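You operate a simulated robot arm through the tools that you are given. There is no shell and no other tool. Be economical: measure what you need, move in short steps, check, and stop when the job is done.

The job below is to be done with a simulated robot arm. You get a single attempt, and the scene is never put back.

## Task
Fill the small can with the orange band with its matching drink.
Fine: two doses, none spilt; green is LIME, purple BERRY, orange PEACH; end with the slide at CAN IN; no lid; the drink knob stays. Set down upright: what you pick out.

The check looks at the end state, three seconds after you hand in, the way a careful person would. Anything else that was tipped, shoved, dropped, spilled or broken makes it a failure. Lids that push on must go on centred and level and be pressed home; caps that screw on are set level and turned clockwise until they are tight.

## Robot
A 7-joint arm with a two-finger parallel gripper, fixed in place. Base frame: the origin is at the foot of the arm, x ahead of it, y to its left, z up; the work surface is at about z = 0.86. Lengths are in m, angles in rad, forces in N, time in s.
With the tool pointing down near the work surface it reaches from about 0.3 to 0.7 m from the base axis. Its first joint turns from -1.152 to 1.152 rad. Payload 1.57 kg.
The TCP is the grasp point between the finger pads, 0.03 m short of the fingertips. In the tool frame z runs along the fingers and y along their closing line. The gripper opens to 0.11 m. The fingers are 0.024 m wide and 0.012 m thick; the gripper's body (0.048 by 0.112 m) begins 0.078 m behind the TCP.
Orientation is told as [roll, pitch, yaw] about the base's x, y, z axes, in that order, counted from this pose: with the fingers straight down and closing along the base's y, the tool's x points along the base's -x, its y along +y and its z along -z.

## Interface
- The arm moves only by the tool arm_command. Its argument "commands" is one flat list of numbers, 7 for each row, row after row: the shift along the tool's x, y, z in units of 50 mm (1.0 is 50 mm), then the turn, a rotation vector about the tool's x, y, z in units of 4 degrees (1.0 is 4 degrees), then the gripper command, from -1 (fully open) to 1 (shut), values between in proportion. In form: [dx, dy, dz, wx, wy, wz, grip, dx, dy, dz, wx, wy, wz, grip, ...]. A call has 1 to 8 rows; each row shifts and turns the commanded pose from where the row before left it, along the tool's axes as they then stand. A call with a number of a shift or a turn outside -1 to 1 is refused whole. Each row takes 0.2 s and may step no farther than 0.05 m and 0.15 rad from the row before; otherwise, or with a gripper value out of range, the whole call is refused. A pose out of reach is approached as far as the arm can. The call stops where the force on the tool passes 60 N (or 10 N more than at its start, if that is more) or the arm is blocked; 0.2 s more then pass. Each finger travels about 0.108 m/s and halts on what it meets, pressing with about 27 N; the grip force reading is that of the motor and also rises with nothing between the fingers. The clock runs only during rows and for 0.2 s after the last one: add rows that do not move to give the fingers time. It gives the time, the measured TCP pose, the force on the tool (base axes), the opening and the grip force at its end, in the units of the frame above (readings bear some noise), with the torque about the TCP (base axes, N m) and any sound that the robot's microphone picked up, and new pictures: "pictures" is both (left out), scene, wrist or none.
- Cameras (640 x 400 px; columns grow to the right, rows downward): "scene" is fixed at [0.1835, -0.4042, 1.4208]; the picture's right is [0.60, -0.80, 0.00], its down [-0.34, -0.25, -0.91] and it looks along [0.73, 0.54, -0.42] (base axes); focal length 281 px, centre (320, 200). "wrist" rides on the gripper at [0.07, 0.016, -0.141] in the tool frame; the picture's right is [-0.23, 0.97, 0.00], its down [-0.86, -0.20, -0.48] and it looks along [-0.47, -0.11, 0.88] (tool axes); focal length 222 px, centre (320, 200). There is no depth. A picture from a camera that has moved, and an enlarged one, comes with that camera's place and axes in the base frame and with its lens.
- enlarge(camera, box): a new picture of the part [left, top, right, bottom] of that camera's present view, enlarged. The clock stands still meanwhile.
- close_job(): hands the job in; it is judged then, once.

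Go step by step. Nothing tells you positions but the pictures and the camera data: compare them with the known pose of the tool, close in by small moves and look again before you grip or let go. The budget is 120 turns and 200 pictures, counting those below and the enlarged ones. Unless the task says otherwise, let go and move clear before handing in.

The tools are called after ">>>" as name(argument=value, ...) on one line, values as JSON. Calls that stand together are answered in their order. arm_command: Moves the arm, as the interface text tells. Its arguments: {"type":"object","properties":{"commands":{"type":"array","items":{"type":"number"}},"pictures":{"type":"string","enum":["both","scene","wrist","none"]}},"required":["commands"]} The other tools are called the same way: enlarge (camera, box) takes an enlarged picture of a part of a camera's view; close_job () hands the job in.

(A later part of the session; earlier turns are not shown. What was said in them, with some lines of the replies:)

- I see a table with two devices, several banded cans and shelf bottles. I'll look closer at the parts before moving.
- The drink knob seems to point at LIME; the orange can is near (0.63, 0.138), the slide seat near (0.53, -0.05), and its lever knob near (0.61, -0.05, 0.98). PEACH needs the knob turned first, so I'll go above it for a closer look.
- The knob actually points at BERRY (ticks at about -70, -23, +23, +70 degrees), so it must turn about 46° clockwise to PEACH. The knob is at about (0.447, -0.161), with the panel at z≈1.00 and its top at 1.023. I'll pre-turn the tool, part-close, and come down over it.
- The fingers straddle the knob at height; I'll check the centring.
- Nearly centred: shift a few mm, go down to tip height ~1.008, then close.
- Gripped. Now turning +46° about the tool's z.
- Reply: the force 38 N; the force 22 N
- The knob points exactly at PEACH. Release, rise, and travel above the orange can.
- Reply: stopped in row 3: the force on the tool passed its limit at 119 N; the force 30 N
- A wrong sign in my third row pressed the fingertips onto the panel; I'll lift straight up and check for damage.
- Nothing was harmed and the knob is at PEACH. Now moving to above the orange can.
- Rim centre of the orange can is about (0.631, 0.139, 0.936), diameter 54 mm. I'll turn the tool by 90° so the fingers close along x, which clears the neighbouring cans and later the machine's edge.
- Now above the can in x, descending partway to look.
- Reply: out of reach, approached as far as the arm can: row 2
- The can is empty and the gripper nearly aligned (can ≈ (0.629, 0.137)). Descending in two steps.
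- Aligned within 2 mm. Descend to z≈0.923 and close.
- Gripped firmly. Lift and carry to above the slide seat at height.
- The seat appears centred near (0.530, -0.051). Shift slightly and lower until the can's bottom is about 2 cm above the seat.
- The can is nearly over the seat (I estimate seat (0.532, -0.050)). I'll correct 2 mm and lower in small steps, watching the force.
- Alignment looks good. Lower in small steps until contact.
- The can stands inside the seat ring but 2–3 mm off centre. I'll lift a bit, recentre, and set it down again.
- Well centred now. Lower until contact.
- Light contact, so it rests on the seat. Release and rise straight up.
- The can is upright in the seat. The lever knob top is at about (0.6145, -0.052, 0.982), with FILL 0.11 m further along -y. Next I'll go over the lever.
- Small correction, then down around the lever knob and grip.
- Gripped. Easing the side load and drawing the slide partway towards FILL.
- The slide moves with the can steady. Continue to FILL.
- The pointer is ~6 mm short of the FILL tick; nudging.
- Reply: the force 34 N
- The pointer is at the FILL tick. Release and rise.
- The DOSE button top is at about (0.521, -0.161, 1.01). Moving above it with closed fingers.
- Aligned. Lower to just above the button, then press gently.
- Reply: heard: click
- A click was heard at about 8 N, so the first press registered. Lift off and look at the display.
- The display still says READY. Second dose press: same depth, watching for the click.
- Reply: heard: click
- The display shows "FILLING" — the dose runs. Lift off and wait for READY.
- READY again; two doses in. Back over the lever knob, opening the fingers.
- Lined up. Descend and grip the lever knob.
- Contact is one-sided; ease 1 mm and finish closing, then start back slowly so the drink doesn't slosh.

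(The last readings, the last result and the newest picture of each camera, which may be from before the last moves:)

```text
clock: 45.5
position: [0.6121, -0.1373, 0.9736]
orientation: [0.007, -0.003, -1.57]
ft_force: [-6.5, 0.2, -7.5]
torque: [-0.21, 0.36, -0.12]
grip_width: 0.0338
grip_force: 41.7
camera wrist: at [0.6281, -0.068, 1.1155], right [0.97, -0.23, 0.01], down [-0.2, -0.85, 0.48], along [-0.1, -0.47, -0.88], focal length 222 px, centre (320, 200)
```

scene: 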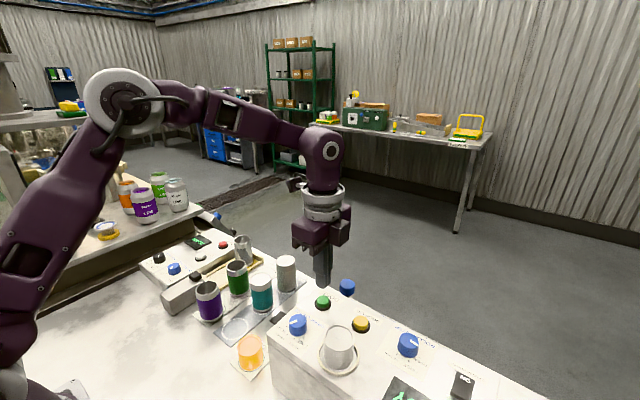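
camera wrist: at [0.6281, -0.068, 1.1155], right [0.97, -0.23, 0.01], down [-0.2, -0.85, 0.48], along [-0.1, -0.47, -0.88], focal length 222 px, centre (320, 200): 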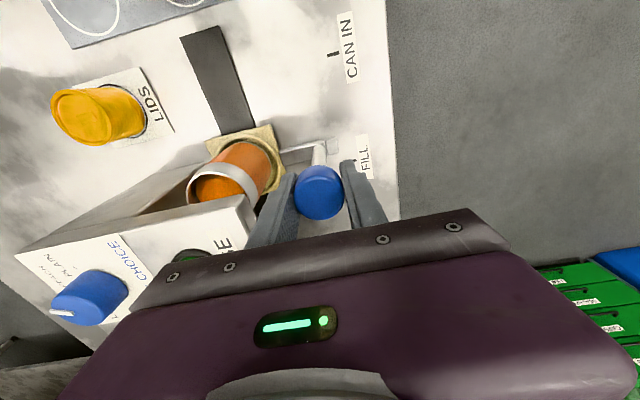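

Orange drink is visible in the can. Continue slowly.

>>> arm_command(commands=[0.1, 0, 0, 0, 0, 0, 0.5, 0.1, 0, 0, 0, 0, 0, 0.5, 0.1, 0, 0, 0, 0, 0, 0.5, 0.1, 0, 0, 0, 0, 0, 0.5, 0.1, 0, 0, 0, 0, 0, 0.5, 0.1, 0, 0, 0, 0, 0, 0.5, 0.1, 0, 0, 0, 0, 0, 0.5, 0.1, 0, 0, 0, 0, 0, 0.5], pictures="none")

>>> arm_command(commands=[0.1, 0, 0, 0, 0, 0, 0.5, 0.1, 0, 0, 0, 0, 0, 0.5, 0.1, 0, 0, 0, 0, 0, 0.5, 0.1, 0, 0, 0, 0, 0, 0.5, 0.1, 0, 0, 0, 0, 0, 0.5, 0.1, 0, 0, 0, 0, 0, 0.5, 0.1, 0, 0, 0, 0, 0, 0.5, 0.06, 0, 0, 0, 0, 0, 0.5], pictures="wrist")

>>> enlarge(camera="wrist", box=[180, 90, 420, 260])

```text
clock: 47.3
position: [0.6122, -0.0969, 0.9747]
orientation: [0.007, -0.004, -1.57]
ft_force: [-23.2, -1.1, 15.0]
torque: [-0.03, 0.32, -0.13]
grip_width: 0.0339
grip_force: 41.7
```

```text
clock: 49.1
position: [0.6119, -0.0597, 0.9747]
orientation: [0.007, -0.001, -1.569]
ft_force: [-15.9, 0.2, 5.1]
torque: [-0.19, 0.25, 0.06]
grip_width: 0.0337
grip_force: 42.1
camera wrist: at [0.6281, 0.0094, 1.1154], right [0.97, -0.23, 0.01], down [-0.2, -0.85, 0.48], along [-0.1, -0.47, -0.88], focal length 222 px, centre (320, 200)
```

wrist: 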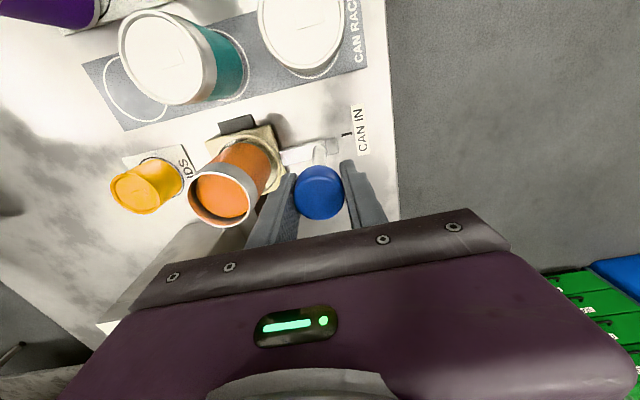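

```text
2.35 times, centred on (300, 175) of wrist
camera zoom: at [0.6281, 0.0094, 1.1154], right [0.97, -0.23, 0.01], down [-0.2, -0.85, 0.48], along [-0.1, -0.47, -0.88], focal length 523 px, centre (367, 259)
```

zoom: 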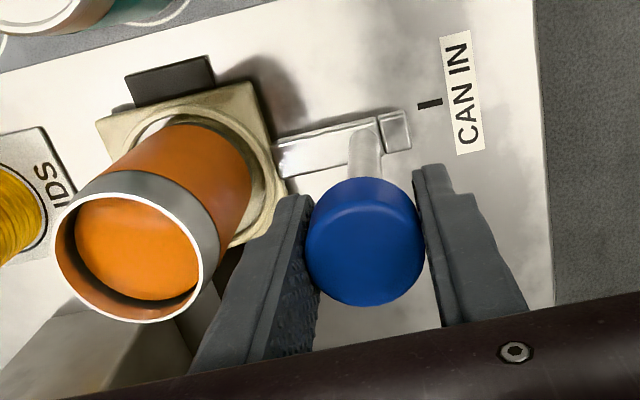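

About 7 mm left to CAN IN.

>>> arm_command(commands=[0.05, 0, 0, 0, 0, 0, 0.5, 0.05, 0, 0, 0, 0, 0, 0.5, 0.05, 0, 0, 0, 0, 0, 0.5, 0, 0, 0, 0, 0, 0, 0.5], pictures="wrist")

>>> enlarge(camera="wrist", box=[180, 90, 420, 260])

```text
clock: 50.1
position: [0.6117, -0.0523, 0.9742]
orientation: [0.006, -0.002, -1.571]
ft_force: [-21.9, 0.1, 1.4]
torque: [0.52, 0.16, 0.02]
grip_width: 0.0337
grip_force: 41.8
camera wrist: at [0.6283, 0.0162, 1.1154], right [0.97, -0.23, 0.01], down [-0.2, -0.85, 0.48], along [-0.1, -0.47, -0.88], focal length 222 px, centre (320, 200)
```

wrist: 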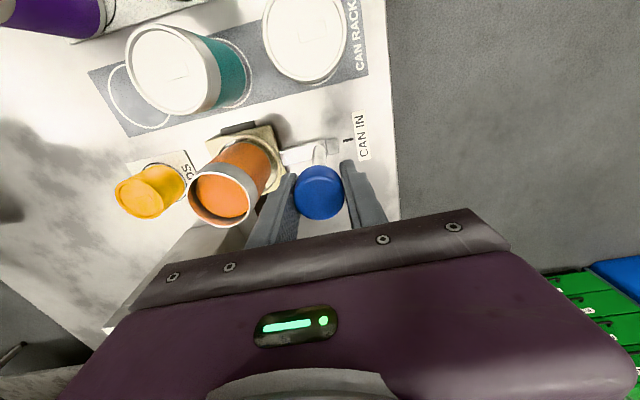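

```text
2.35 times, centred on (300, 175) of wrist
camera zoom: at [0.6283, 0.0162, 1.1154], right [0.97, -0.23, 0.01], down [-0.2, -0.85, 0.48], along [-0.1, -0.47, -0.88], focal length 523 px, centre (367, 259)
```

zoom: 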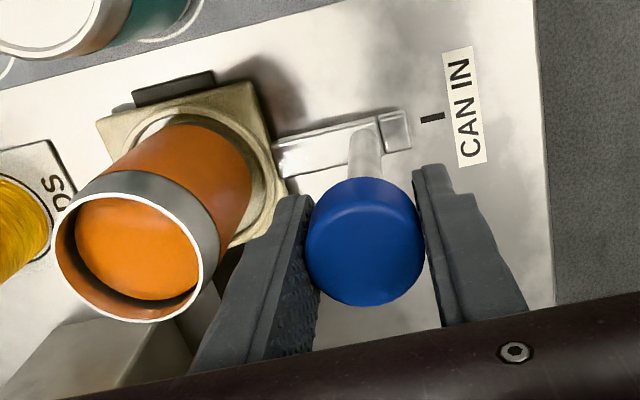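

The slide is back at its starting spot on the CAN IN tick. Ease the load, release and rise clear.

>>> arm_command(commands=[0.01, -0.025, 0, 0, 0, 0, 0.5, 0, 0, 0, 0, 0, 0, 0, 0, 0, 0, 0, 0, 0, 0, 0, 0, -0.4, 0, 0, 0, 0, 0, 0, -0.8, 0, 0, 0, 0, 0, 0, -0.8, 0, 0, 0, 0, 0, 0, -0.8, 0, 0, 0, 0])

>>> enlarge(camera="wrist", box=[180, 60, 420, 230])

>>> enlarge(camera="scene", box=[220, 240, 380, 360])

```text
clock: 51.7
position: [0.611, -0.0511, 1.1145]
orientation: [0.007, -0.004, -1.571]
ft_force: [-0.3, 0.2, -0.2]
torque: [0.0, -0.03, -0.01]
grip_width: 0.0548
grip_force: 0.0
camera wrist: at [0.6266, 0.0179, 1.2562], right [0.97, -0.23, 0.01], down [-0.2, -0.85, 0.48], along [-0.1, -0.47, -0.88], focal length 222 px, centre (320, 200)
```

scene: 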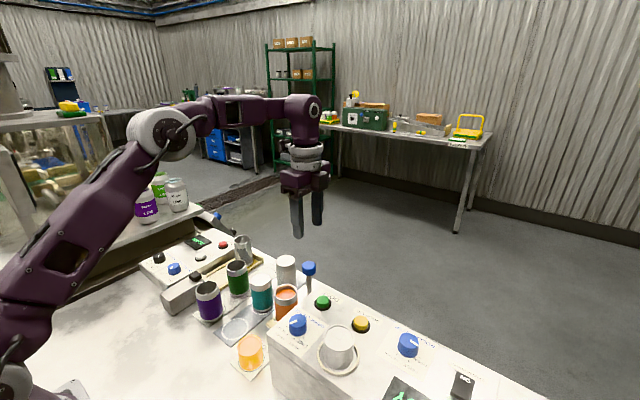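
wrist: 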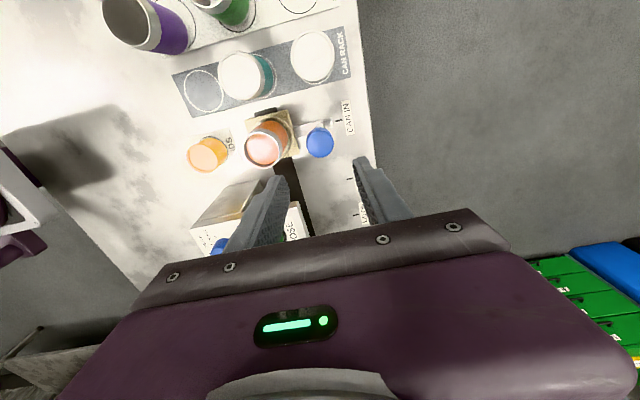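

```text
2.35 times, centred on (300, 145) of wrist
camera zoom: at [0.6266, 0.0179, 1.2562], right [0.97, -0.23, 0.01], down [-0.2, -0.85, 0.48], along [-0.1, -0.47, -0.88], focal length 523 px, centre (367, 329)
```

zoom: 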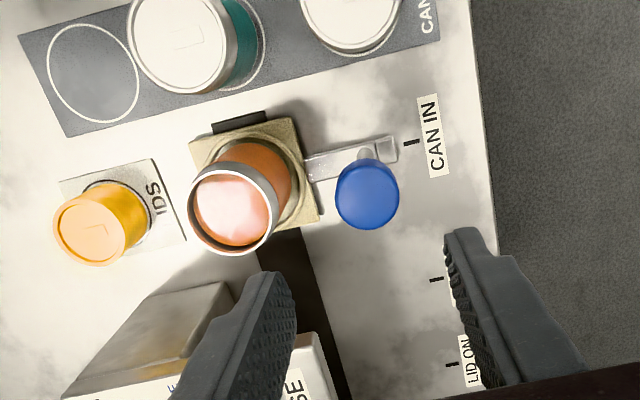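

```text
3.33 times, centred on (300, 300) of scene
camera zoom: at [0.1835, -0.4042, 1.4208], right [0.6, -0.8, 0.0], down [-0.34, -0.25, -0.91], along [0.73, 0.54, -0.42], focal length 938 px, centre (387, -133)
```

zoom: 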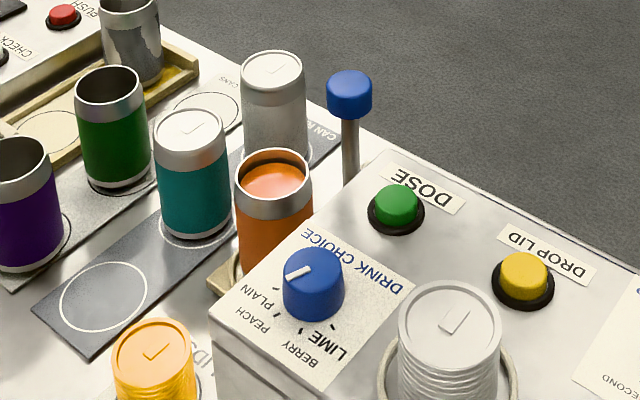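

The orange can stands upright in its seat with orange drink, nothing is spilt, the slide is at CAN IN, the drink knob is on PEACH and the gripper is clear. Handing in.

>>> close_job()

```text
The job is handed in.
```

I filled the small orange-band can with two doses of PEACH. It stands upright with no lid, in the slide's seat at CAN IN, and no spill shows in the pictures.

- **Drink knob:** it was on BERRY, so I turned it to PEACH and left it there. I took "the drink knob stays" to mean it need not be turned back.
- **Can left in the slide:** I did not lift the filled can out again.
- **Extra contact:** while letting go of the knob I sent one move the wrong way, and the fingertips pressed on the machine's panel at about 119 N. The pictures showed no damage, and the machine worked normally afterwards.
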